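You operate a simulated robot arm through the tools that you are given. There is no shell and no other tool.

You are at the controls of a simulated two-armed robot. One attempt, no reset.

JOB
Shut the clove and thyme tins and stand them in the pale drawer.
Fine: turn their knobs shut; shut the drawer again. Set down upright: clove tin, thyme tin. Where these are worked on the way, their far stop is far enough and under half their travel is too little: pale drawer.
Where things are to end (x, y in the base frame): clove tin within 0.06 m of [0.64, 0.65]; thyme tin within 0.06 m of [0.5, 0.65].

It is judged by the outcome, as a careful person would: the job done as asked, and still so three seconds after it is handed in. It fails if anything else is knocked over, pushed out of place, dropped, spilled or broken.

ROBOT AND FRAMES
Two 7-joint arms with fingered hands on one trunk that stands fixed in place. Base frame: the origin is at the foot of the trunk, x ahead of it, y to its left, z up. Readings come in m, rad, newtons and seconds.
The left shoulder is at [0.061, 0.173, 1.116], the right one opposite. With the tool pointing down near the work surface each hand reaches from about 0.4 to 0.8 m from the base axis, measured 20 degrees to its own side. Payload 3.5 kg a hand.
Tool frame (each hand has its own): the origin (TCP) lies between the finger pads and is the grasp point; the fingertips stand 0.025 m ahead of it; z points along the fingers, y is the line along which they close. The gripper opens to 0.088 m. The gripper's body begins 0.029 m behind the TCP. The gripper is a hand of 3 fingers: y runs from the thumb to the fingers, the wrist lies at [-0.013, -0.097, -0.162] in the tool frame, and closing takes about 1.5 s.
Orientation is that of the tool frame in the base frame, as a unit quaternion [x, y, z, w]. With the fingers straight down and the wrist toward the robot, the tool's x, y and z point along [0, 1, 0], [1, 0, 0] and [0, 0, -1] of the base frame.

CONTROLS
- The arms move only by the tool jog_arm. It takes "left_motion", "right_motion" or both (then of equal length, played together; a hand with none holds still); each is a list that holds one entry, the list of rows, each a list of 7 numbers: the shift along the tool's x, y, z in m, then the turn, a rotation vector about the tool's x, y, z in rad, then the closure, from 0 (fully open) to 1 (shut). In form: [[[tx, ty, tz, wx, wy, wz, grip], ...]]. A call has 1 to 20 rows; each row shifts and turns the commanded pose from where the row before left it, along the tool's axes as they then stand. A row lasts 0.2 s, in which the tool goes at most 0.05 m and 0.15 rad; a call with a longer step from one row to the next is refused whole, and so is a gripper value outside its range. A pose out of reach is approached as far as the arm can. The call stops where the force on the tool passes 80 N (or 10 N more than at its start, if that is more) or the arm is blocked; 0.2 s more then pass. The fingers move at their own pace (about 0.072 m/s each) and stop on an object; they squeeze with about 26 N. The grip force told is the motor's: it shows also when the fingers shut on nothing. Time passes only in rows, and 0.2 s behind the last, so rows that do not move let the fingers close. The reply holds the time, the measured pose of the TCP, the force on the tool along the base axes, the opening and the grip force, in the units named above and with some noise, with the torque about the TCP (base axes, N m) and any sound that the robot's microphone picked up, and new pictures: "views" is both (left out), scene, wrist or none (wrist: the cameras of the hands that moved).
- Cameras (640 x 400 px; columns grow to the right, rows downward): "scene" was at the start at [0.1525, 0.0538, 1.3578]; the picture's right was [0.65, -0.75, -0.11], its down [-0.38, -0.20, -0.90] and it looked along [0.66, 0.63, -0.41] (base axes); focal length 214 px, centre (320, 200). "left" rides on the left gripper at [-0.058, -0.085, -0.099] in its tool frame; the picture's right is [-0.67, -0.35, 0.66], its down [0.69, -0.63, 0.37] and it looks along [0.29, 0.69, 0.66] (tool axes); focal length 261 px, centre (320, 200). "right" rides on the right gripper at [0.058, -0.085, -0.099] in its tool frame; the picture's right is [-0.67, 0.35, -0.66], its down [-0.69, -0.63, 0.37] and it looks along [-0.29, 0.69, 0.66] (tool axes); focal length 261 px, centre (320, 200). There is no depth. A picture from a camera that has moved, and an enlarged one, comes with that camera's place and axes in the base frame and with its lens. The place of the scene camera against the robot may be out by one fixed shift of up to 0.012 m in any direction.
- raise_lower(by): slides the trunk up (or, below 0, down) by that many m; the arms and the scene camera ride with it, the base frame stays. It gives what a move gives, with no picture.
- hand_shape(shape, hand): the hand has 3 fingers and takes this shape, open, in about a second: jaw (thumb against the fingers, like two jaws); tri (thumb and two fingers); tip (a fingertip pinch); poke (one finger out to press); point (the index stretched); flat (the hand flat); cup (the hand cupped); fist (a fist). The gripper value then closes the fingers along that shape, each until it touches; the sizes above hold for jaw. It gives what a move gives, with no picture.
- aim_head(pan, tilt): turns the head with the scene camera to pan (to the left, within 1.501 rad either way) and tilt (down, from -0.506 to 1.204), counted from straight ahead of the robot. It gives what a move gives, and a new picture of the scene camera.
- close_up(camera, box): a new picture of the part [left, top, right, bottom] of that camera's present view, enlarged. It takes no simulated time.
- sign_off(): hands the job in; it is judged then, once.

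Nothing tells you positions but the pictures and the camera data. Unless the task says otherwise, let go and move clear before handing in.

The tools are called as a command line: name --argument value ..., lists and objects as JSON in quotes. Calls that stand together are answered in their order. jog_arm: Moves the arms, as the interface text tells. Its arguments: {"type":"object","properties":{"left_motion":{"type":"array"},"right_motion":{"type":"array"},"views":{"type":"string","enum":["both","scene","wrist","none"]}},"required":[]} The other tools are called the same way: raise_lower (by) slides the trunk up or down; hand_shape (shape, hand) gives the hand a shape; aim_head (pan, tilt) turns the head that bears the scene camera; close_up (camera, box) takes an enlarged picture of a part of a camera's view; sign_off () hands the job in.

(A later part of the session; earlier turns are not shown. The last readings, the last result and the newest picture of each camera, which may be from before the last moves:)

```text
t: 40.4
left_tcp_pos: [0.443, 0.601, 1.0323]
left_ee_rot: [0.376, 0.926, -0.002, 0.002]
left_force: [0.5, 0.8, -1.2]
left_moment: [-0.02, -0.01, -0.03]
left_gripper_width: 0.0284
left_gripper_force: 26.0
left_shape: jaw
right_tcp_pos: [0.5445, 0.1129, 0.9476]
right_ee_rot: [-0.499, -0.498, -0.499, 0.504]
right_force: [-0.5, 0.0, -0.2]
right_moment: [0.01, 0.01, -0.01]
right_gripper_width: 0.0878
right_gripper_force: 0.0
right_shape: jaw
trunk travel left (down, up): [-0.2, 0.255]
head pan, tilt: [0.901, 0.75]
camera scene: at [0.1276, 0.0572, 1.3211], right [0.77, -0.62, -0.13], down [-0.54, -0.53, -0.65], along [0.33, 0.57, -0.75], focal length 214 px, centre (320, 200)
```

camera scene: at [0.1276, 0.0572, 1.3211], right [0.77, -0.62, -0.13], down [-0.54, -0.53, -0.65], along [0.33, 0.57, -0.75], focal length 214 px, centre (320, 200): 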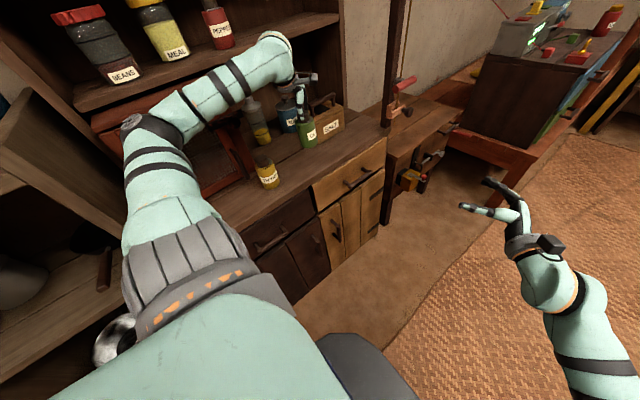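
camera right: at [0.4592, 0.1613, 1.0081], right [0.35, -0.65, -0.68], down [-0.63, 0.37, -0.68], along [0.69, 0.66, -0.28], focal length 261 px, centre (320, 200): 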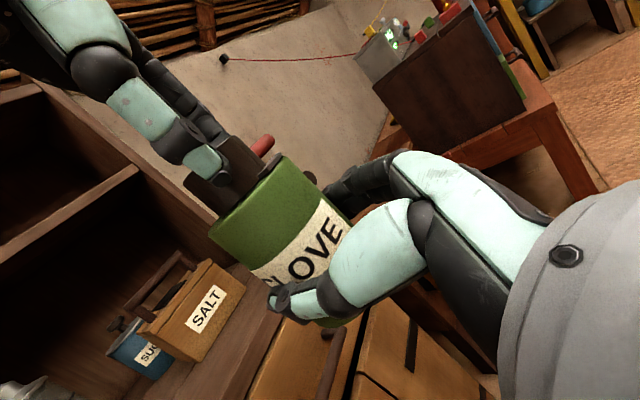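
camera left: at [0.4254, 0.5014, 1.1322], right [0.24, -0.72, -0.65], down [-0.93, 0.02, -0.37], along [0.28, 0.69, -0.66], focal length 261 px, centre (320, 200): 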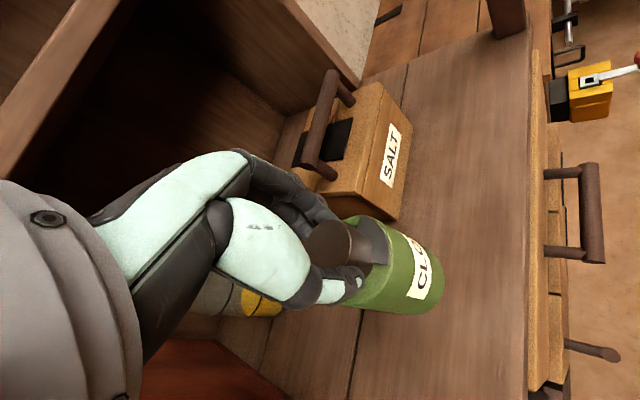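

The tin hangs upright over the counter at (0.443, 0.601). I lower it toward the counter and feel for contact.

jog_arm --left_motion '[[[0, 0, 0.018, 0, 0, 0, 1], [0, 0, 0.018, 0, 0, 0, 1], [0, 0, 0.018, 0, 0, 0, 1], [0, 0, 0.01, 0, 0, 0, 1], [0, 0, 0, 0, 0, 0, 1]]]' --views "none"

close_up --camera "scene" --box '[260, 80, 350, 180]'

```text
t: 41.6
left_tcp_pos: [0.4401, 0.5999, 0.9687]
left_ee_rot: [0.377, 0.926, -0.001, 0.003]
left_force: [0.3, -0.5, -2.2]
left_moment: [0.0, 0.01, 0.0]
left_gripper_width: 0.0286
left_gripper_force: 26.5
left_shape: jaw
right_tcp_pos: [0.5441, 0.1127, 0.9491]
right_ee_rot: [-0.5, -0.497, -0.5, 0.503]
right_force: [-0.2, -0.4, -0.2]
right_moment: [-0.02, 0.0, 0.01]
right_gripper_width: 0.0875
right_gripper_force: 0.0
right_shape: jaw
trunk travel left (down, up): [-0.2, 0.255]
head pan, tilt: [0.901, 0.75]
```

```text
4.00 times, centred on (305, 130) of scene
camera zoom: at [0.1274, 0.0572, 1.3211], right [0.77, -0.62, -0.13], down [-0.54, -0.53, -0.65], along [0.33, 0.57, -0.75], focal length 858 px, centre (380, 480)
```

zoom: 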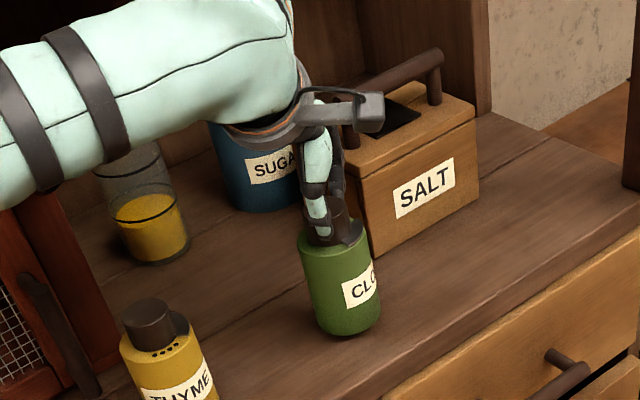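

jog_arm --left_motion '[[[0, 0, 0.003, 0, 0, 0, 1], [0, 0, 0.003, 0, 0, 0, 1], [0, 0, 0.002, 0, 0, 0, 1], [0, 0, 0, 0, 0, 0, 1]]]' --views "none"

```text
t: 42.6
left_tcp_pos: [0.4418, 0.5997, 0.9609]
left_ee_rot: [0.376, 0.927, -0.002, 0.002]
left_force: [0.7, 0.2, -1.6]
left_moment: [0.0, 0.03, 0.04]
left_gripper_width: 0.0281
left_gripper_force: 26.6
left_shape: jaw
right_tcp_pos: [0.5447, 0.1123, 0.9495]
right_ee_rot: [-0.499, -0.497, -0.5, 0.504]
right_force: [0.1, 0.0, 0.1]
right_moment: [-0.02, -0.01, -0.04]
right_gripper_width: 0.0876
right_gripper_force: 0.1
right_shape: jaw
trunk travel left (down, up): [-0.2, 0.255]
head pan, tilt: [0.901, 0.75]
```

jog_arm --left_motion '[[[0, 0, 0.001, 0, 0, 0, 1], [0, 0, 0.001, 0, 0, 0, 1], [0, 0, 0, 0, 0, 0, 1]]]' --views "none"

```text
t: 43.4
left_tcp_pos: [0.4416, 0.5997, 0.9602]
left_ee_rot: [0.377, 0.926, -0.002, 0.002]
left_force: [1.4, -1.1, 2.9]
left_moment: [0.0, -0.03, 0.0]
left_gripper_width: 0.0283
left_gripper_force: 26.2
left_shape: jaw
right_tcp_pos: [0.5443, 0.1121, 0.9503]
right_ee_rot: [-0.499, -0.498, -0.5, 0.504]
right_force: [0.5, -0.3, -0.2]
right_moment: [0.01, -0.01, 0.0]
right_gripper_width: 0.0876
right_gripper_force: 0.1
right_shape: jaw
trunk travel left (down, up): [-0.2, 0.255]
head pan, tilt: [0.901, 0.75]
```

Contact is felt (+3 N). I open the fingers and lift straight up.

jog_arm --left_motion '[[[0, 0, 0, 0, 0, 0, 0.5], [0, 0, 0, 0, 0, 0, 0.2], [0, 0, 0, 0, 0, 0, 0.2], [0, 0, 0, 0, 0, 0, 0.2], [0, 0, -0.015, 0, 0, 0, 0.2], [0, 0, -0.025, 0, 0, 0, 0.2], [0, 0, -0.03, 0, 0, 0, 0.2], [0, 0, -0.03, 0, 0, 0, 0.2]]]' --views "both"

close_up --camera "left" --box '[300, 200, 480, 330]'

```text
t: 45.2
left_tcp_pos: [0.4409, 0.6007, 1.0601]
left_ee_rot: [0.377, 0.926, -0.001, 0.002]
left_force: [0.0, 0.3, -0.2]
left_moment: [0.01, 0.03, 0.02]
left_gripper_width: 0.0703
left_gripper_force: 0.0
left_shape: jaw
right_tcp_pos: [0.5436, 0.1125, 0.9488]
right_ee_rot: [-0.499, -0.497, -0.5, 0.504]
right_force: [0.9, 0.9, -0.2]
right_moment: [0.01, 0.01, 0.0]
right_gripper_width: 0.0877
right_gripper_force: 0.0
right_shape: jaw
trunk travel left (down, up): [-0.2, 0.255]
head pan, tilt: [0.901, 0.75]
camera scene: at [0.1272, 0.0565, 1.3212], right [0.77, -0.62, -0.13], down [-0.54, -0.53, -0.65], along [0.33, 0.57, -0.75], focal length 214 px, centre (320, 200)
camera left: at [0.423, 0.5001, 1.1611], right [0.24, -0.72, -0.65], down [-0.93, 0.03, -0.37], along [0.28, 0.69, -0.66], focal length 261 px, centre (320, 200)
```

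scene: 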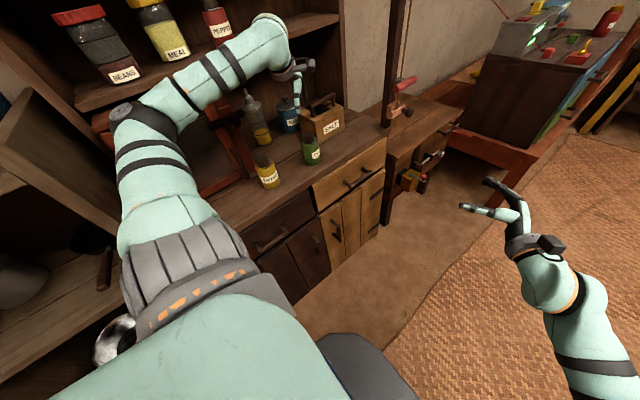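
left: 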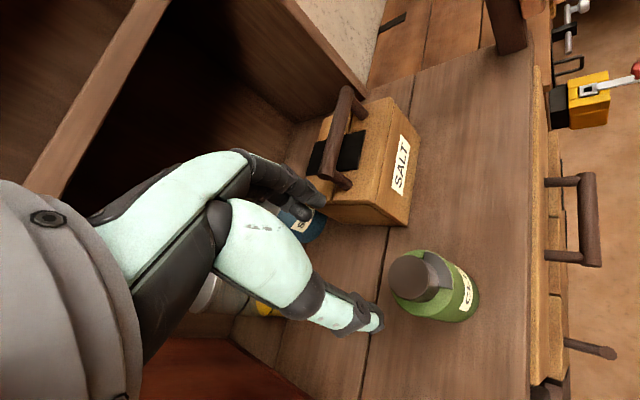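

```text
3.08 times, centred on (390, 265) of left
camera zoom: at [0.423, 0.5001, 1.1611], right [0.24, -0.72, -0.65], down [-0.93, 0.03, -0.37], along [0.28, 0.69, -0.66], focal length 802 px, centre (105, 0)
```

zoom: 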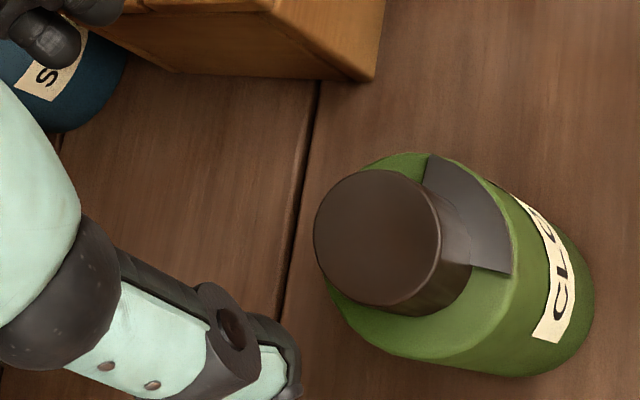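

Clove stands shut at (0.441, 0.600). Before reaching for the thyme tin by the cupboard door, I look at the clearance around the left elbow and the latch.

aim_head --pan 1.35 --tilt 0.5

close_up --camera "scene" --box '[320, 120, 560, 270]'

```text
t: 46.1
left_tcp_pos: [0.4403, 0.6012, 1.0599]
left_ee_rot: [0.376, 0.927, -0.001, 0.003]
left_force: [-0.7, -1.2, 0.3]
left_moment: [0.05, -0.02, 0.02]
left_gripper_width: 0.0703
left_gripper_force: 0.1
left_shape: jaw
right_tcp_pos: [0.5438, 0.1128, 0.9489]
right_ee_rot: [-0.499, -0.497, -0.5, 0.503]
right_force: [-0.9, -0.7, 0.3]
right_moment: [-0.04, 0.0, -0.04]
right_gripper_width: 0.0878
right_gripper_force: 0.1
right_shape: jaw
trunk travel left (down, up): [-0.2, 0.255]
head pan, tilt: [1.349, 0.499]
camera scene: at [0.1002, 0.0808, 1.3481], right [0.96, -0.22, -0.17], down [-0.25, -0.47, -0.85], along [0.11, 0.86, -0.51], focal length 214 px, centre (320, 200)
```

scene: 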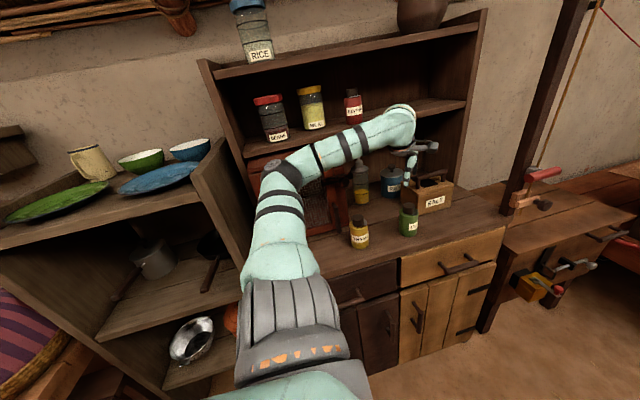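

```text
2.67 times, centred on (440, 195) of scene
camera zoom: at [0.1002, 0.0808, 1.3481], right [0.96, -0.22, -0.17], down [-0.25, -0.47, -0.85], along [0.11, 0.86, -0.51], focal length 572 px, centre (0, 213)
```

zoom: 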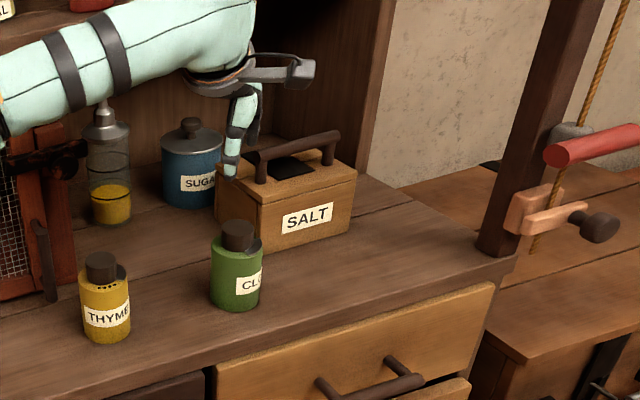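

The latch bar of the cupboard spans x≈0.20–0.285 at y≈0.665, z≈1.05, close behind the thyme tin, so I'll come in with the hand's narrow side toward it (yaw ≈ 12°). I turn and move to a point short of the tin first.

jog_arm --left_motion '[[[0, 0, 0, 0, 0, 0.147, 0.25], [0, 0, 0, 0, 0, 0.147, 0.25], [0, 0, 0, 0, 0, 0.147, 0.25], [0, 0, 0, 0, 0, 0.147, 0.25], [0.0008, -0.0286, 0, 0, 0, 0, 0.25], [0.0008, -0.0286, 0, 0, 0, 0, 0.25], [0.0008, -0.0286, 0, 0, 0, 0, 0.25], [0.0008, -0.0286, 0, 0, 0, 0, 0.25], [0.0008, -0.0286, 0, 0, 0, 0, 0.25], [0, 0, 0, 0, 0, 0, 0.25]]]' --views "both"

close_up --camera "scene" --box '[280, 100, 440, 270]'

```text
t: 48.3
left_tcp_pos: [0.3004, 0.5734, 1.0602]
left_ee_rot: [0.628, 0.778, -0.001, 0.003]
left_force: [0.2, 0.5, 0.8]
left_moment: [0.03, 0.0, -0.03]
left_gripper_width: 0.0663
left_gripper_force: 0.1
left_shape: jaw
right_tcp_pos: [0.5451, 0.1129, 0.9486]
right_ee_rot: [-0.499, -0.498, -0.5, 0.503]
right_force: [-0.3, 0.5, 0.1]
right_moment: [0.02, 0.02, 0.04]
right_gripper_width: 0.0877
right_gripper_force: 0.1
right_shape: jaw
trunk travel left (down, up): [-0.2, 0.255]
head pan, tilt: [1.349, 0.499]
camera scene: at [0.1007, 0.081, 1.3481], right [0.96, -0.22, -0.17], down [-0.25, -0.47, -0.85], along [0.11, 0.86, -0.5], focal length 214 px, centre (320, 200)
camera left: at [0.2296, 0.5003, 1.1597], right [-0.2, -0.73, -0.65], down [-0.76, 0.54, -0.37], along [0.62, 0.42, -0.66], focal length 261 px, centre (320, 200)
```

scene: 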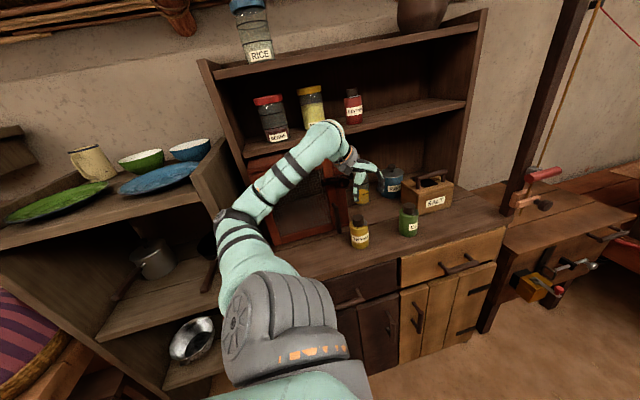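
left: 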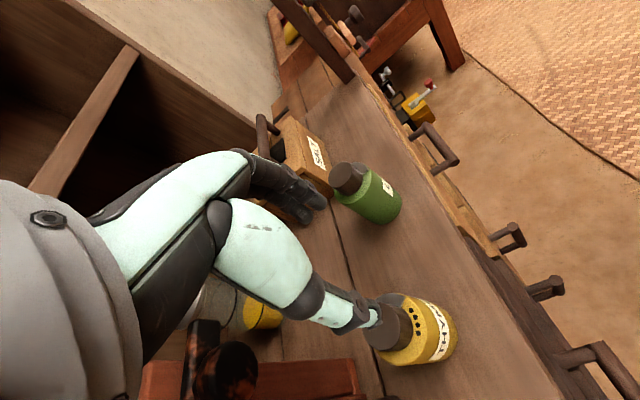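

```text
2.35 times, centred on (360, 185) of scene
camera zoom: at [0.1007, 0.081, 1.3481], right [0.96, -0.22, -0.17], down [-0.25, -0.47, -0.85], along [0.11, 0.86, -0.5], focal length 505 px, centre (226, 235)
```

zoom: 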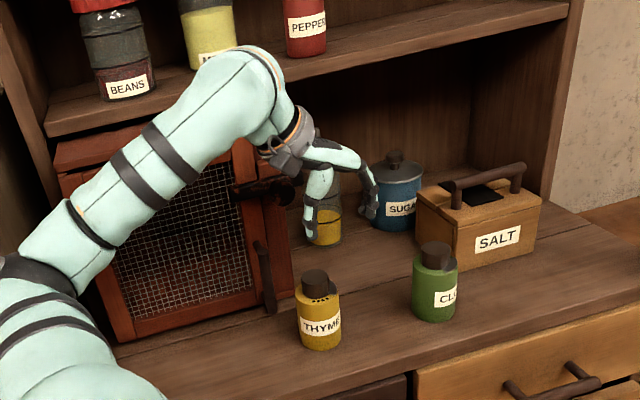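

close_up --camera "scene" --box '[120, 120, 360, 320]'

close_up --camera "left" --box '[140, 240, 480, 400]'

```text
2.00 times, centred on (240, 220) of scene
camera zoom: at [0.1007, 0.081, 1.3481], right [0.96, -0.22, -0.17], down [-0.25, -0.47, -0.85], along [0.11, 0.86, -0.5], focal length 429 px, centre (480, 160)
```

zoom: 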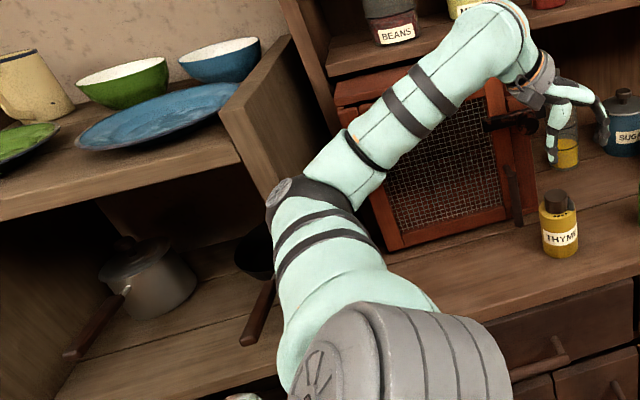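

```text
1.88 times, centred on (310, 320) of left
camera zoom: at [0.2296, 0.5003, 1.1597], right [-0.2, -0.73, -0.65], down [-0.76, 0.54, -0.37], along [0.62, 0.42, -0.66], focal length 491 px, centre (339, -26)
```

zoom: 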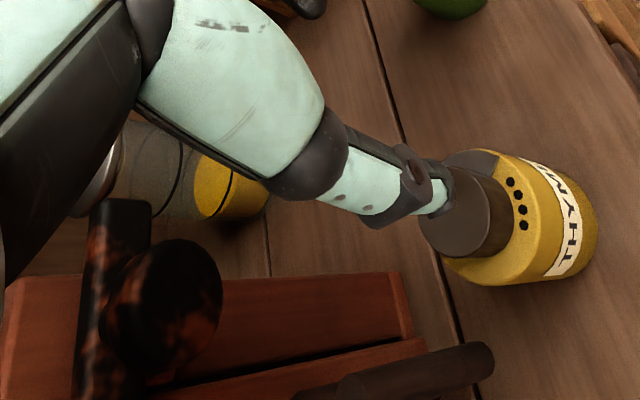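

The thyme knob is confirmed at about (0.273, 0.606); the latch knob is ~4 cm behind it. I tilt the hand about its closing axis (body leaning away from the latch, harmless for gripping) and move above the knob.

jog_arm --left_motion '[[[0, 0, 0, 0, 0.15, 0, 0.25], [0, 0, 0, 0, 0.15, 0, 0.25], [0.0055, -0.007, 0.0192, 0, 0, 0, 0.25], [0.0055, -0.007, 0.0192, 0, 0, 0, 0.25], [0.0055, -0.007, 0.0192, 0, 0, 0, 0.25], [0, 0, 0, 0, 0, 0, 0.25]]]' --views "both"

close_up --camera "scene" --box '[280, 120, 440, 270]'

close_up --camera "left" --box '[200, 160, 480, 370]'

```text
t: 49.7
left_tcp_pos: [0.2723, 0.6017, 1.0062]
left_ee_rot: [0.621, 0.77, 0.093, -0.113]
left_force: [-0.1, 0.1, -0.2]
left_moment: [0.02, -0.03, -0.02]
left_gripper_width: 0.0664
left_gripper_force: 0.1
left_shape: jaw
right_tcp_pos: [0.5435, 0.1124, 0.9478]
right_ee_rot: [-0.499, -0.498, -0.5, 0.503]
right_force: [0.5, 0.5, 0.1]
right_moment: [-0.03, -0.01, -0.01]
right_gripper_width: 0.0877
right_gripper_force: 0.0
right_shape: jaw
trunk travel left (down, up): [-0.2, 0.255]
head pan, tilt: [1.349, 0.499]
camera scene: at [0.1002, 0.0808, 1.3482], right [0.96, -0.22, -0.17], down [-0.25, -0.47, -0.85], along [0.11, 0.86, -0.5], focal length 214 px, centre (320, 200)
camera left: at [0.2071, 0.5015, 1.0858], right [-0.24, -0.51, -0.82], down [-0.78, 0.61, -0.15], along [0.58, 0.6, -0.55], focal length 261 px, centre (320, 200)
```

scene: 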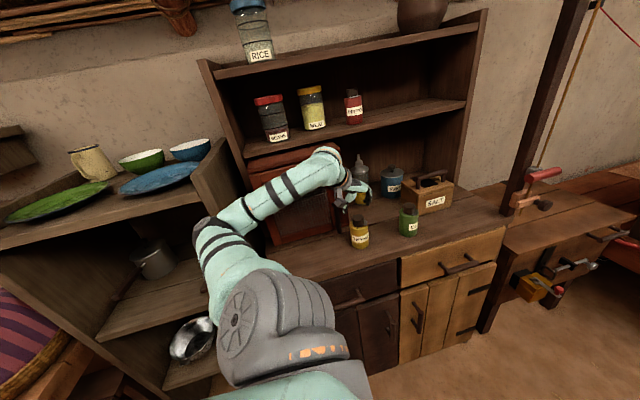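
left: 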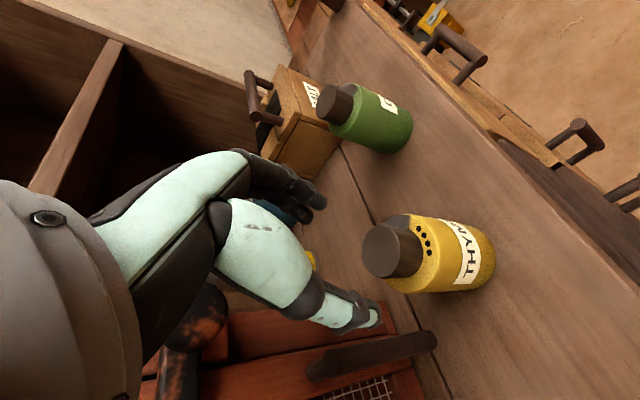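

```text
2.67 times, centred on (360, 195) of scene
camera zoom: at [0.1002, 0.0808, 1.3482], right [0.96, -0.22, -0.17], down [-0.25, -0.47, -0.85], along [0.11, 0.86, -0.5], focal length 572 px, centre (213, 213)
```

zoom: 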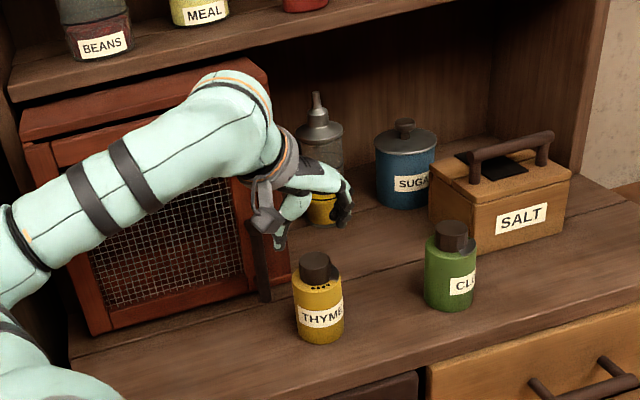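

```text
1.90 times, centred on (340, 265) of left
camera zoom: at [0.2071, 0.5015, 1.0858], right [-0.24, -0.51, -0.82], down [-0.78, 0.61, -0.15], along [0.58, 0.6, -0.55], focal length 496 px, centre (282, 76)
```

zoom: 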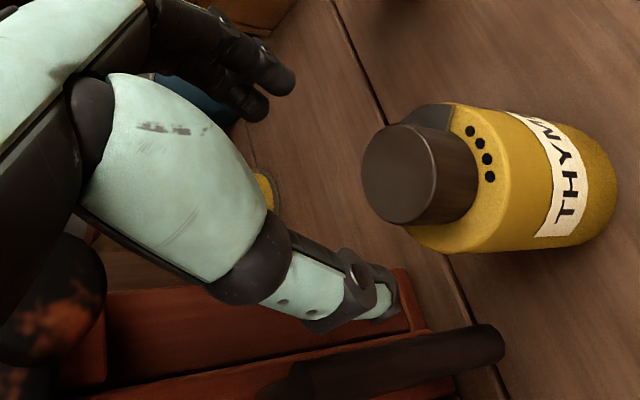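

The TCP is centred over the thyme knob with ~2–3 cm to the latch. I descend vertically onto the knob.

jog_arm --left_motion '[[[-0.0048, -0.0002, 0.0146, 0, 0, 0, 0.25], [-0.0048, -0.0002, 0.0146, 0, 0, 0, 0.25], [-0.0048, -0.0002, 0.0146, 0, 0, 0, 0.25], [0, 0, 0, 0, 0, 0, 0.25]]]' --views "none"

close_up --camera "scene" --box '[310, 160, 410, 260]'

close_up --camera "left" --box '[200, 160, 480, 370]'

```text
t: 50.7
left_tcp_pos: [0.2734, 0.6006, 0.9634]
left_ee_rot: [0.621, 0.77, 0.093, -0.114]
left_force: [-0.1, -0.6, -0.1]
left_moment: [-0.02, -0.01, 0.01]
left_gripper_width: 0.0663
left_gripper_force: 0.1
left_shape: jaw
right_tcp_pos: [0.5435, 0.1112, 0.9494]
right_ee_rot: [-0.499, -0.497, -0.5, 0.503]
right_force: [-0.7, -0.2, -0.8]
right_moment: [-0.03, -0.01, 0.0]
right_gripper_width: 0.0877
right_gripper_force: 0.1
right_shape: jaw
trunk travel left (down, up): [-0.2, 0.255]
head pan, tilt: [1.349, 0.499]
```

```text
4.00 times, centred on (360, 210) of scene
camera zoom: at [0.1, 0.0808, 1.3482], right [0.96, -0.22, -0.17], down [-0.25, -0.47, -0.85], along [0.11, 0.86, -0.5], focal length 858 px, centre (160, 160)
```

zoom: 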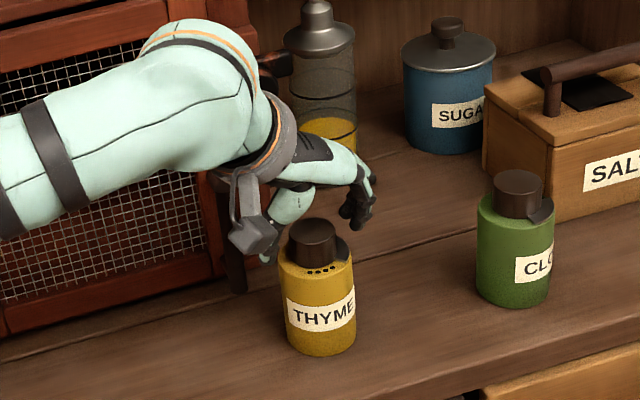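

```text
1.90 times, centred on (340, 265) of left
camera zoom: at [0.2081, 0.5003, 1.0407], right [-0.24, -0.51, -0.82], down [-0.78, 0.61, -0.15], along [0.58, 0.6, -0.55], focal length 496 px, centre (282, 76)
```

zoom: 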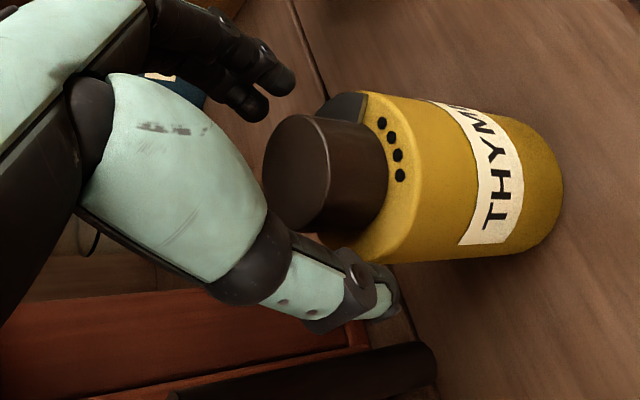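

Fingers straddle the knob with the tips just above the tin's shoulder. I go down 3 mm and close.

jog_arm --left_motion '[[[-0.0009, 0, 0.0029, 0, 0, 0, 0.25], [0, 0, 0, 0, 0, 0, 0.5], [0, 0, 0, 0, 0, 0, 0.8], [0, 0, 0, 0, 0, 0, 1], [0, 0, 0, 0, 0, 0, 1], [0, 0, 0, 0, 0, 0, 1], [0, 0, 0, 0, 0, 0, 1]]]' --views "none"

close_up --camera "scene" --box '[310, 160, 410, 260]'

close_up --camera "left" --box '[200, 160, 480, 370]'

```text
t: 52.3
left_tcp_pos: [0.273, 0.6, 0.9594]
left_ee_rot: [0.621, 0.77, 0.093, -0.113]
left_force: [-0.2, 0.9, 0.6]
left_moment: [-0.01, -0.01, -0.01]
left_gripper_width: 0.0288
left_gripper_force: 25.7
left_shape: jaw
right_tcp_pos: [0.5438, 0.113, 0.9493]
right_ee_rot: [-0.499, -0.498, -0.5, 0.503]
right_force: [0.5, 0.3, 0.6]
right_moment: [0.03, 0.01, 0.01]
right_gripper_width: 0.0875
right_gripper_force: 0.0
right_shape: jaw
trunk travel left (down, up): [-0.2, 0.255]
head pan, tilt: [1.349, 0.499]
```

```text
4.00 times, centred on (360, 210) of scene
camera zoom: at [0.1001, 0.0811, 1.3481], right [0.96, -0.22, -0.17], down [-0.25, -0.47, -0.85], along [0.11, 0.86, -0.5], focal length 858 px, centre (160, 160)
```

zoom: 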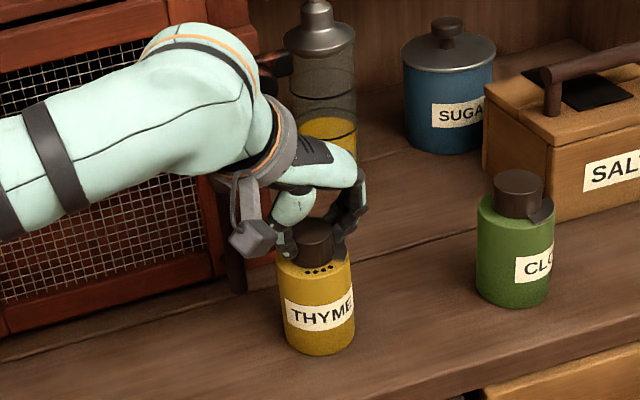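

```text
1.90 times, centred on (340, 265) of left
camera zoom: at [0.2082, 0.5007, 1.038], right [-0.24, -0.51, -0.82], down [-0.78, 0.61, -0.15], along [0.58, 0.6, -0.55], focal length 496 px, centre (282, 76)
```

zoom: 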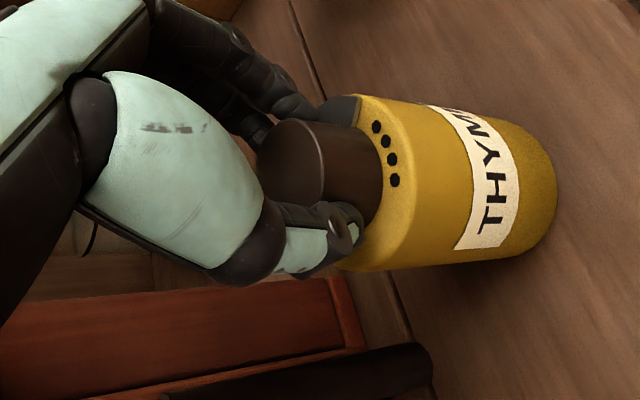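

The thyme knob is gripped. I lift it 2 cm and move it out from the cupboard to a clear spot near (0.335, 0.582) on the counter.

jog_arm --left_motion '[[[0.003, 0, -0.0096, 0, 0, 0, 1], [0.0029, 0, -0.0095, 0, 0, 0, 1], [-0.0097, 0.0189, -0.003, 0, 0, 0, 1], [-0.0097, 0.0189, -0.003, 0, 0, 0, 1], [-0.0097, 0.0189, -0.003, 0, 0, 0, 1], [0, 0, 0, 0, 0, 0, 1], [-0.0044, 0, 0.0143, 0, 0, 0, 1], [0, 0, 0, 0, 0, 0, 1]]]' --views "none"

close_up --camera "scene" --box '[310, 160, 430, 260]'

```text
t: 54.1
left_tcp_pos: [0.3342, 0.5826, 0.9653]
left_ee_rot: [0.622, 0.769, 0.094, -0.114]
left_force: [-0.1, -1.0, -2.0]
left_moment: [-0.04, 0.01, -0.05]
left_gripper_width: 0.0292
left_gripper_force: 25.4
left_shape: jaw
right_tcp_pos: [0.5443, 0.112, 0.9494]
right_ee_rot: [-0.499, -0.498, -0.5, 0.503]
right_force: [0.2, 0.0, -0.1]
right_moment: [0.0, 0.02, -0.02]
right_gripper_width: 0.0875
right_gripper_force: 0.1
right_shape: jaw
trunk travel left (down, up): [-0.2, 0.255]
head pan, tilt: [1.349, 0.499]
```

```text
4.00 times, centred on (370, 210) of scene
camera zoom: at [0.1001, 0.0809, 1.3482], right [0.96, -0.22, -0.17], down [-0.25, -0.47, -0.85], along [0.11, 0.86, -0.5], focal length 858 px, centre (120, 160)
```

zoom: 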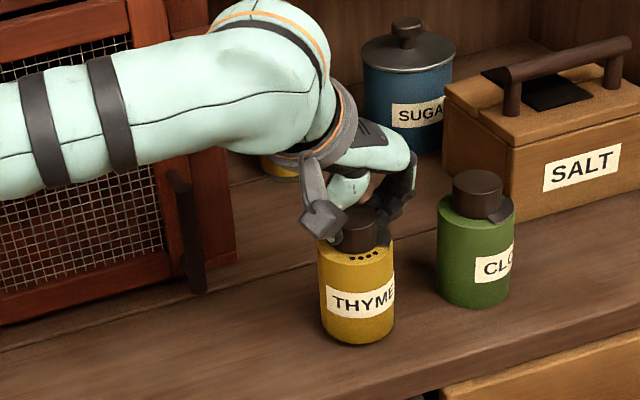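

jog_arm --left_motion '[[[-0.0012, 0, 0.0038, 0, 0, 0, 1], [-0.0006, 0, 0.0019, 0, 0, 0, 1], [0, 0, 0, 0, 0, 0, 1]]]' --views "none"

```text
t: 54.9
left_tcp_pos: [0.3341, 0.5843, 0.9589]
left_ee_rot: [0.621, 0.77, 0.093, -0.114]
left_force: [1.2, 0.0, 0.2]
left_moment: [0.02, 0.0, 0.03]
left_gripper_width: 0.029
left_gripper_force: 26.0
left_shape: jaw
right_tcp_pos: [0.5436, 0.1134, 0.949]
right_ee_rot: [-0.498, -0.497, -0.5, 0.504]
right_force: [-0.7, -0.8, -0.1]
right_moment: [0.03, -0.02, -0.03]
right_gripper_width: 0.0881
right_gripper_force: 0.0
right_shape: jaw
trunk travel left (down, up): [-0.2, 0.255]
head pan, tilt: [1.349, 0.499]
```

Contact. I release, rise straight up, then level the hand and turn it to yaw ≈45° for the proper grip.

jog_arm --left_motion '[[[0, 0, 0, 0, 0, 0, 0.5], [0, 0, 0, 0, 0, 0, 0.2], [0, 0, 0, 0, 0, 0, 0.2], [0, 0, 0, 0, 0, 0, 0.2], [0.0044, 0, -0.0143, 0, 0, 0, 0.2], [0.0059, 0, -0.0191, 0, 0, 0, 0.2], [0.0059, 0, -0.0191, 0, 0, 0, 0.2], [0.0059, 0, -0.0191, 0, 0, 0, 0.2], [0, 0, 0, 0, -0.15, 0, 0.2], [0, 0, 0, 0, -0.15, 0, 0.2], [0, 0, 0, 0, 0, -0.144, 0.2], [0, 0, 0, 0, 0, -0.144, 0.2], [0, 0, 0, 0, 0, -0.144, 0.2], [0, 0, 0, 0, 0, -0.144, 0.2], [0, 0, 0, 0, 0, 0, 0.2]]]' --views "both"

close_up --camera "left" --box '[300, 190, 500, 340]'

```text
t: 58.1
left_tcp_pos: [0.3328, 0.5841, 1.0344]
left_ee_rot: [0.38, 0.925, -0.001, 0.002]
left_force: [-0.8, 0.1, -0.3]
left_moment: [-0.02, 0.02, 0.0]
left_gripper_width: 0.0701
left_gripper_force: 0.0
left_shape: jaw
right_tcp_pos: [0.5455, 0.113, 0.9487]
right_ee_rot: [-0.5, -0.497, -0.501, 0.503]
right_force: [0.7, 0.5, -0.7]
right_moment: [-0.05, -0.01, -0.01]
right_gripper_width: 0.0878
right_gripper_force: 0.1
right_shape: jaw
trunk travel left (down, up): [-0.2, 0.255]
head pan, tilt: [1.349, 0.499]
camera scene: at [0.0998, 0.0811, 1.3482], right [0.96, -0.22, -0.17], down [-0.25, -0.47, -0.85], along [0.11, 0.86, -0.5], focal length 214 px, centre (320, 200)
camera left: at [0.3148, 0.4828, 1.1344], right [0.23, -0.72, -0.65], down [-0.93, 0.03, -0.37], along [0.29, 0.69, -0.66], focal length 261 px, centre (320, 200)
```

scene: 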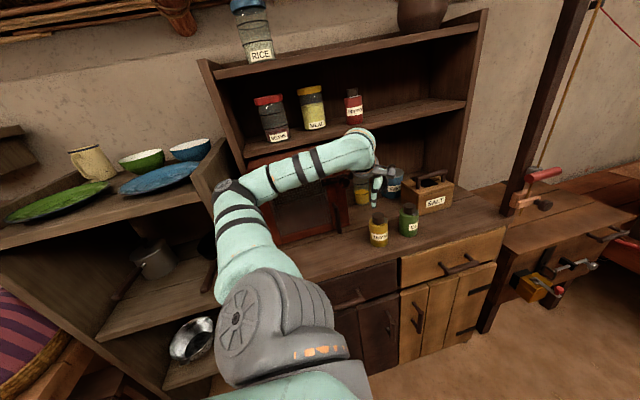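
left: 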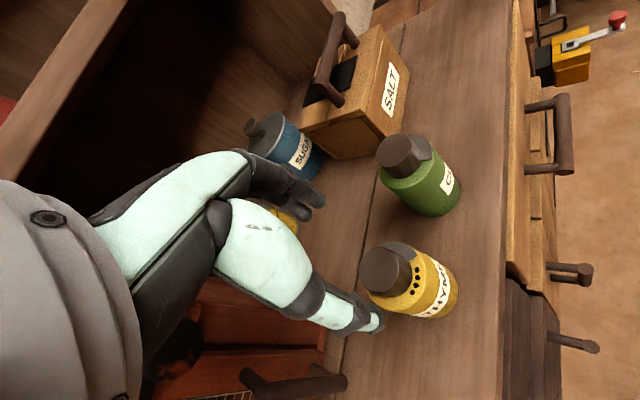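

```text
2.67 times, centred on (400, 265) of left
camera zoom: at [0.3148, 0.4828, 1.1344], right [0.23, -0.72, -0.65], down [-0.93, 0.03, -0.37], along [0.29, 0.69, -0.66], focal length 695 px, centre (107, 27)
```

zoom: 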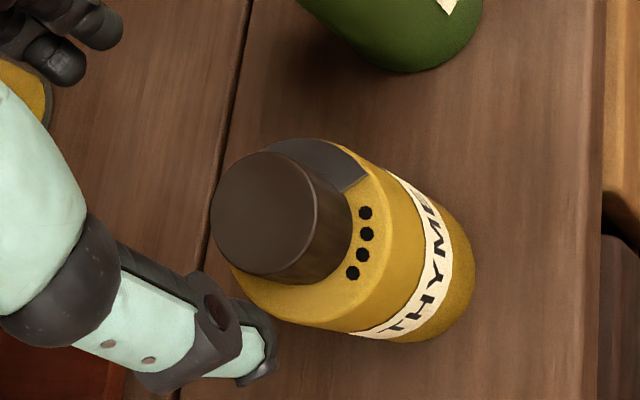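

Thyme stands at (0.334, 0.590). I centre on the knob, descend, and grip it vertically.

jog_arm --left_motion '[[[0.0018, 0.0025, 0.015, 0, 0, 0, 0.2], [0.0018, 0.0025, 0.015, 0, 0, 0, 0.2], [0, 0, 0.025, 0, 0, 0, 0.2], [0, 0, 0.0194, 0, 0, 0, 0.2], [0, 0, 0, 0, 0, 0, 0.2], [0, 0, 0, 0, 0, 0, 0.5], [0, 0, 0, 0, 0, 0, 0.8], [0, 0, 0, 0, 0, 0, 1], [0, 0, 0, 0, 0, 0, 1], [0, 0, 0, 0, 0, 0, 1], [0, 0, 0, 0, 0, 0, 1]]]' --views "none"

close_up --camera "left" --box '[220, 160, 480, 360]'

close_up --camera "scene" --box '[310, 160, 430, 260]'

```text
t: 60.5
left_tcp_pos: [0.3353, 0.5882, 0.9582]
left_ee_rot: [0.381, 0.925, -0.002, 0.003]
left_force: [0.3, 0.3, -0.1]
left_moment: [0.04, -0.04, 0.0]
left_gripper_width: 0.0281
left_gripper_force: 25.8
left_shape: jaw
right_tcp_pos: [0.544, 0.1136, 0.95]
right_ee_rot: [-0.499, -0.497, -0.5, 0.504]
right_force: [0.1, 0.4, -0.2]
right_moment: [-0.05, -0.03, 0.01]
right_gripper_width: 0.0877
right_gripper_force: 0.1
right_shape: jaw
trunk travel left (down, up): [-0.2, 0.255]
head pan, tilt: [1.349, 0.499]
```

```text
2.00 times, centred on (350, 260) of left
camera zoom: at [0.3163, 0.4885, 1.0605], right [0.23, -0.72, -0.65], down [-0.93, 0.04, -0.37], along [0.29, 0.69, -0.66], focal length 521 px, centre (260, 80)
```

zoom: 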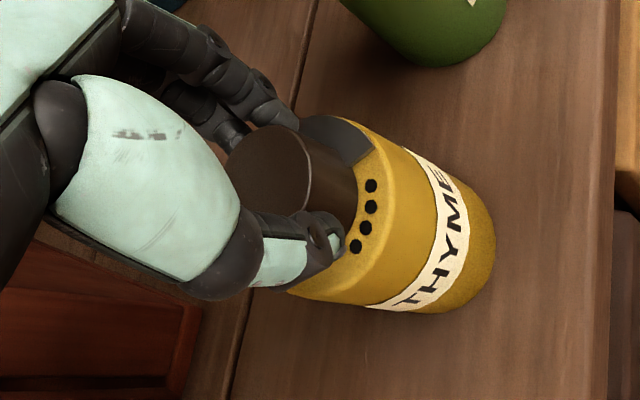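

```text
4.00 times, centred on (370, 210) of scene
camera zoom: at [0.1001, 0.0811, 1.3481], right [0.96, -0.22, -0.17], down [-0.25, -0.47, -0.85], along [0.11, 0.86, -0.5], focal length 858 px, centre (120, 160)
```

zoom: 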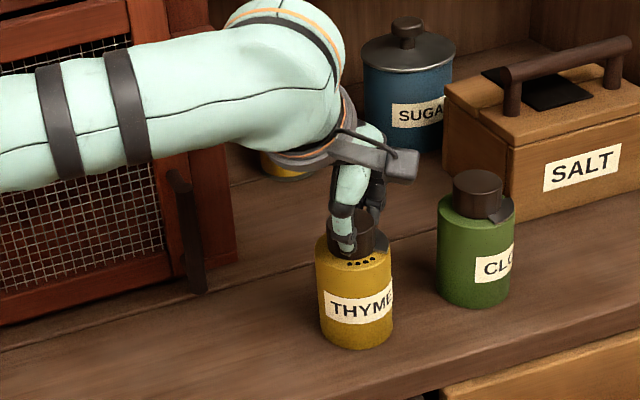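

Thyme's knob is gripped. I lift it and carry it to the same mid-air meeting point.

jog_arm --left_motion '[[[0, 0, -0.016, 0, 0, 0, 1], [0, 0, -0.02, 0, 0, 0, 1], [0, 0, -0.02, 0, 0, 0, 1], [0, 0, -0.02, 0, 0, 0, 1], [-0.0363, -0.007, 0, 0, 0, 0, 1], [-0.0363, -0.007, 0, 0, 0, 0, 1], [-0.0363, -0.007, 0, 0, 0, 0, 1], [-0.0363, -0.007, 0, 0, 0, 0, 1], [-0.0363, -0.007, 0, 0, 0, 0, 1], [-0.0363, -0.007, 0, 0, 0, 0, 1], [-0.0363, -0.007, 0, 0, 0, 0, 1], [-0.0363, -0.007, 0, 0, 0, 0, 1], [-0.0363, -0.007, 0, 0, 0, 0, 1], [-0.0363, -0.007, 0, 0, 0, 0, 1], [0, 0, 0, 0, 0, 0, 1]]]' --views "wrist"

aim_head --pan 0.2 --tilt 0.8

```text
t: 63.7
left_tcp_pos: [0.5413, 0.2851, 1.0372]
left_ee_rot: [0.381, 0.925, -0.001, 0.002]
left_force: [-0.4, 0.5, -1.8]
left_moment: [-0.02, -0.03, 0.01]
left_gripper_width: 0.0276
left_gripper_force: 25.9
left_shape: jaw
right_tcp_pos: [0.5434, 0.1121, 0.9511]
right_ee_rot: [-0.499, -0.497, -0.5, 0.504]
right_force: [0.3, 0.5, 0.2]
right_moment: [0.0, 0.0, 0.03]
right_gripper_width: 0.0874
right_gripper_force: 0.1
right_shape: jaw
trunk travel left (down, up): [-0.2, 0.255]
head pan, tilt: [1.349, 0.499]
camera left: at [0.5223, 0.1842, 1.136], right [0.23, -0.72, -0.65], down [-0.93, 0.03, -0.37], along [0.29, 0.69, -0.66], focal length 261 px, centre (320, 200)
```

left: 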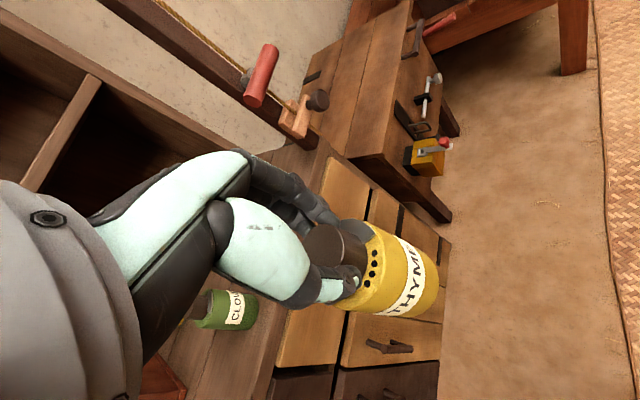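

```text
t: 65.1
left_tcp_pos: [0.5409, 0.2838, 1.0347]
left_ee_rot: [0.381, 0.925, 0.0, 0.002]
left_force: [0.2, 0.4, -1.0]
left_moment: [-0.01, -0.01, -0.01]
left_gripper_width: 0.0274
left_gripper_force: 26.1
left_shape: jaw
right_tcp_pos: [0.544, 0.1129, 0.9493]
right_ee_rot: [-0.499, -0.498, -0.499, 0.504]
right_force: [0.7, -0.9, 0.6]
right_moment: [0.0, 0.0, -0.02]
right_gripper_width: 0.0878
right_gripper_force: 0.0
right_shape: jaw
trunk travel left (down, up): [-0.2, 0.255]
head pan, tilt: [0.201, 0.799]
camera scene: at [0.1541, 0.0083, 1.3125], right [0.2, -0.98, -0.03], down [-0.81, -0.14, -0.57], along [0.55, 0.14, -0.82], focal length 214 px, centre (320, 200)
```

scene: 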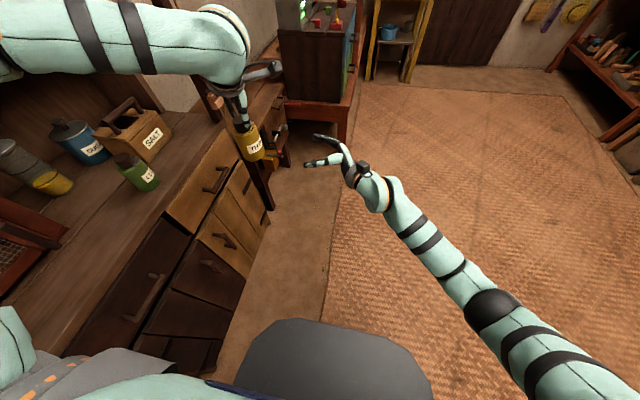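

The thyme tin hangs at (0.541, 0.284). I nudge it slightly toward the right hand and advance the right hand around the body.

jog_arm --left_motion '[[[-0.0032, -0.0011, 0, 0, 0, 0, 1], [-0.0031, -0.0011, 0, 0, 0, 0, 1], [0, 0, 0, 0, 0, 0, 1], [0, 0, 0, 0, 0, 0, 1], [0, 0, 0, 0, 0, 0, 1]]]' --right_motion '[[[0, 0, 0.025, 0, 0, 0, 0], [0, 0, 0.025, 0, 0, 0, 0], [0, 0, 0.025, 0, 0, 0, 0], [0, 0, 0.02, 0, 0, 0, 0], [0, 0, 0, 0, 0, 0, 0]]]' --views "scene"

close_up --camera "scene" --box '[190, 60, 390, 220]'

close_up --camera "right" --box '[0, 0, 640, 400]'

```text
t: 66.3
left_tcp_pos: [0.5453, 0.2778, 1.0359]
left_ee_rot: [0.381, 0.925, -0.001, 0.002]
left_force: [0.2, -0.1, -1.4]
left_moment: [0.0, -0.02, 0.0]
left_gripper_width: 0.0274
left_gripper_force: 26.0
left_shape: jaw
right_tcp_pos: [0.5454, 0.2082, 0.9496]
right_ee_rot: [-0.498, -0.498, -0.5, 0.504]
right_force: [0.2, -0.9, 0.2]
right_moment: [0.0, 0.01, 0.0]
right_gripper_width: 0.0877
right_gripper_force: 0.0
right_shape: jaw
trunk travel left (down, up): [-0.2, 0.255]
head pan, tilt: [0.201, 0.799]
camera scene: at [0.1541, 0.0078, 1.3125], right [0.2, -0.98, -0.03], down [-0.81, -0.14, -0.57], along [0.55, 0.14, -0.82], focal length 214 px, centre (320, 200)
```

scene: 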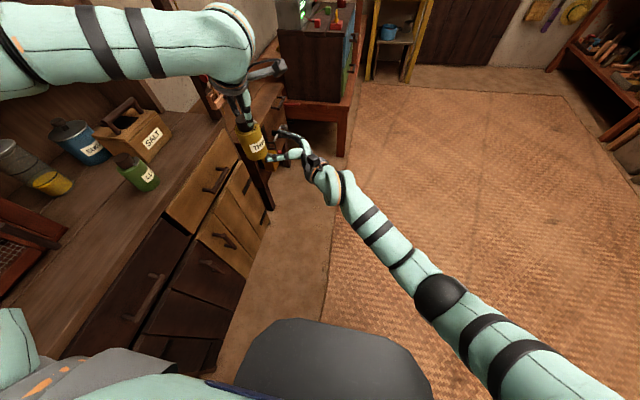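

```text
2.50 times, centred on (290, 140) of scene
camera zoom: at [0.1541, 0.0078, 1.3125], right [0.2, -0.98, -0.03], down [-0.81, -0.14, -0.57], along [0.55, 0.14, -0.82], focal length 536 px, centre (395, 350)
```

zoom: 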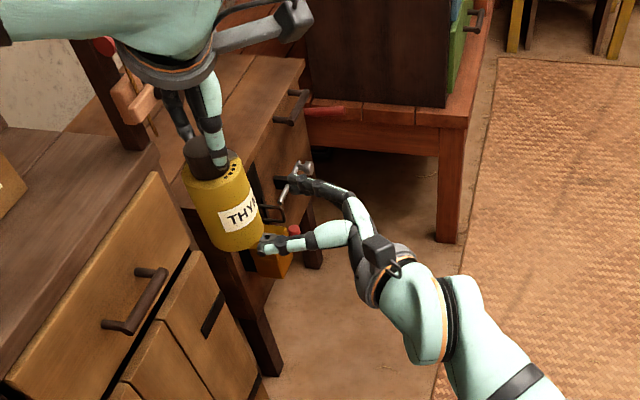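

```text
1.00 times, centred on (320, 200) of right (not enlarged: the box is as wide or as high as the picture)
camera zoom: at [0.4606, 0.1077, 1.0072], right [0.35, -0.65, -0.68], down [-0.63, 0.37, -0.68], along [0.69, 0.66, -0.28], focal length 261 px, centre (320, 200)
```

zoom: 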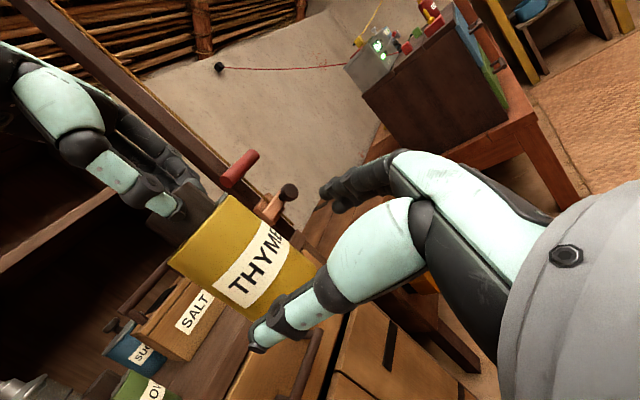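

Same good alignment as before. I advance the last 54 mm and close the right hand on the body.

jog_arm --right_motion '[[[0, 0, 0.015, 0, 0, 0, 0], [0, 0, 0.015, 0, 0, 0, 0], [0, 0, 0.013, 0, 0, 0, 0], [0, 0, 0.011, 0, 0, 0, 0], [0, 0, 0, 0, 0, 0, 0.3], [0, 0, 0, 0, 0, 0, 0.6], [0, 0, 0, 0, 0, 0, 1], [0, 0, 0, 0, 0, 0, 1], [0, 0, 0, 0, 0, 0, 1], [0, 0, 0, 0, 0, 0, 1]]]' --views "none"

close_up --camera "scene" --box '[230, 90, 310, 170]'

close_up --camera "left" --box '[220, 160, 480, 360]'

```text
t: 68.5
left_tcp_pos: [0.5452, 0.2771, 1.036]
left_ee_rot: [0.382, 0.924, -0.002, 0.002]
left_force: [0.3, -0.1, -1.0]
left_moment: [-0.05, 0.0, -0.05]
left_gripper_width: 0.0276
left_gripper_force: 25.7
left_shape: jaw
right_tcp_pos: [0.5422, 0.2635, 0.949]
right_ee_rot: [-0.499, -0.498, -0.5, 0.503]
right_force: [0.0, -0.1, 0.7]
right_moment: [-0.01, -0.01, 0.04]
right_gripper_width: 0.051
right_gripper_force: 26.0
right_shape: jaw
trunk travel left (down, up): [-0.2, 0.255]
head pan, tilt: [0.201, 0.799]
```

```text
5.00 times, centred on (270, 130) of scene
camera zoom: at [0.1541, 0.0082, 1.3125], right [0.2, -0.98, -0.03], down [-0.81, -0.14, -0.57], along [0.55, 0.14, -0.82], focal length 1072 px, centre (570, 550)
```

zoom: 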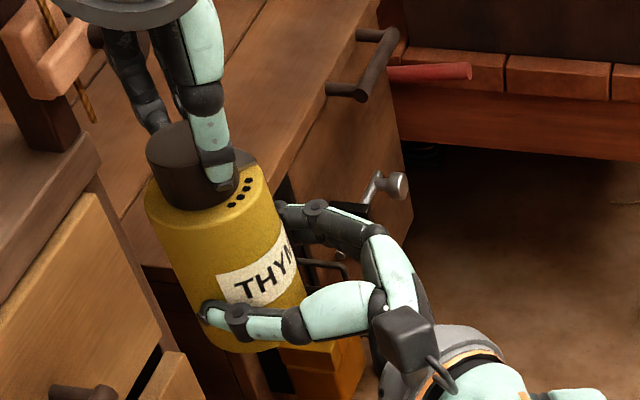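

```text
2.00 times, centred on (350, 260) of left
camera zoom: at [0.5263, 0.1773, 1.1367], right [0.23, -0.72, -0.65], down [-0.93, 0.04, -0.37], along [0.29, 0.69, -0.66], focal length 521 px, centre (260, 80)
```

zoom: 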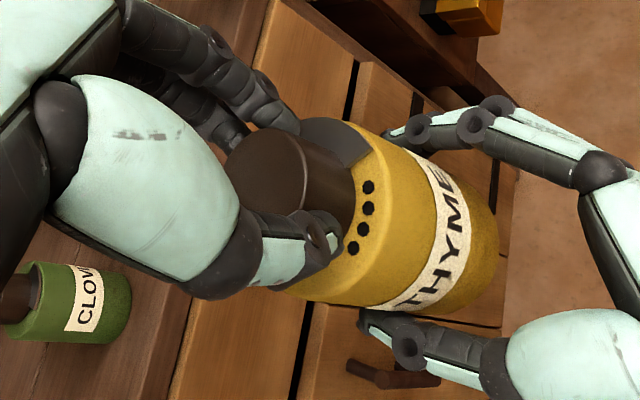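

Both hands hold the thyme tin. I turn the knob clockwise in steps.

jog_arm --left_motion '[[[0, 0, 0, 0, 0, 0.1, 1], [0, 0, 0, 0, 0, 0.1, 1], [0, 0, 0, 0, 0, 0.1, 1], [0, 0, 0, 0, 0, 0.1, 1], [0, 0, 0, 0, 0, 0.1, 1], [0, 0, 0, 0, 0, 0.1, 1], [0, 0, 0, 0, 0, 0.1, 1]]]' --views "none"

close_up --camera "scene" --box '[230, 90, 310, 170]'

close_up --camera "left" --box '[220, 160, 480, 360]'

```text
t: 70.1
left_tcp_pos: [0.5456, 0.278, 1.0365]
left_ee_rot: [0.676, 0.737, 0.001, 0.003]
left_force: [-4.5, -1.4, -0.4]
left_moment: [-0.03, 0.29, 0.01]
left_gripper_width: 0.0274
left_gripper_force: 26.1
left_shape: jaw
right_tcp_pos: [0.5432, 0.2631, 0.9498]
right_ee_rot: [-0.5, -0.498, -0.5, 0.503]
right_force: [5.1, 1.6, -0.7]
right_moment: [-0.05, 0.16, -0.11]
right_gripper_width: 0.0507
right_gripper_force: 25.6
right_shape: jaw
trunk travel left (down, up): [-0.2, 0.255]
head pan, tilt: [0.201, 0.799]
```

```text
5.00 times, centred on (270, 130) of scene
camera zoom: at [0.154, 0.0084, 1.3125], right [0.2, -0.98, -0.03], down [-0.81, -0.14, -0.57], along [0.55, 0.14, -0.82], focal length 1072 px, centre (570, 550)
```

zoom: 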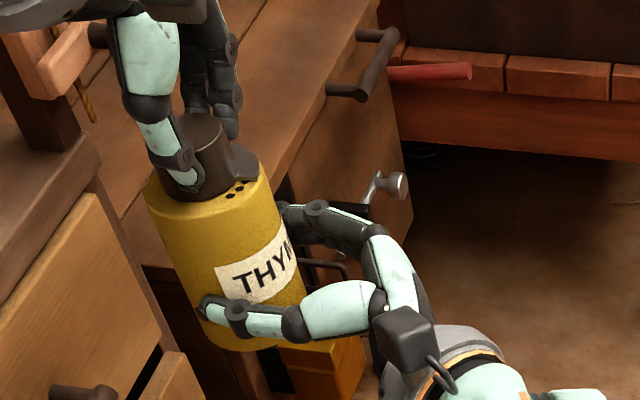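

```text
2.00 times, centred on (350, 260) of left
camera zoom: at [0.4664, 0.2135, 1.1372], right [-0.29, -0.7, -0.65], down [-0.68, 0.63, -0.37], along [0.67, 0.34, -0.66], focal length 521 px, centre (260, 80)
```

zoom: 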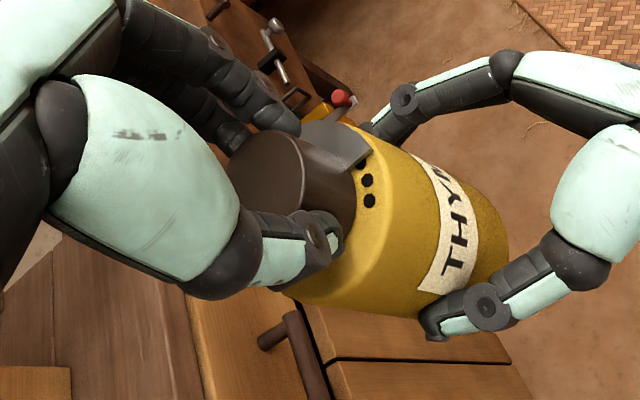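

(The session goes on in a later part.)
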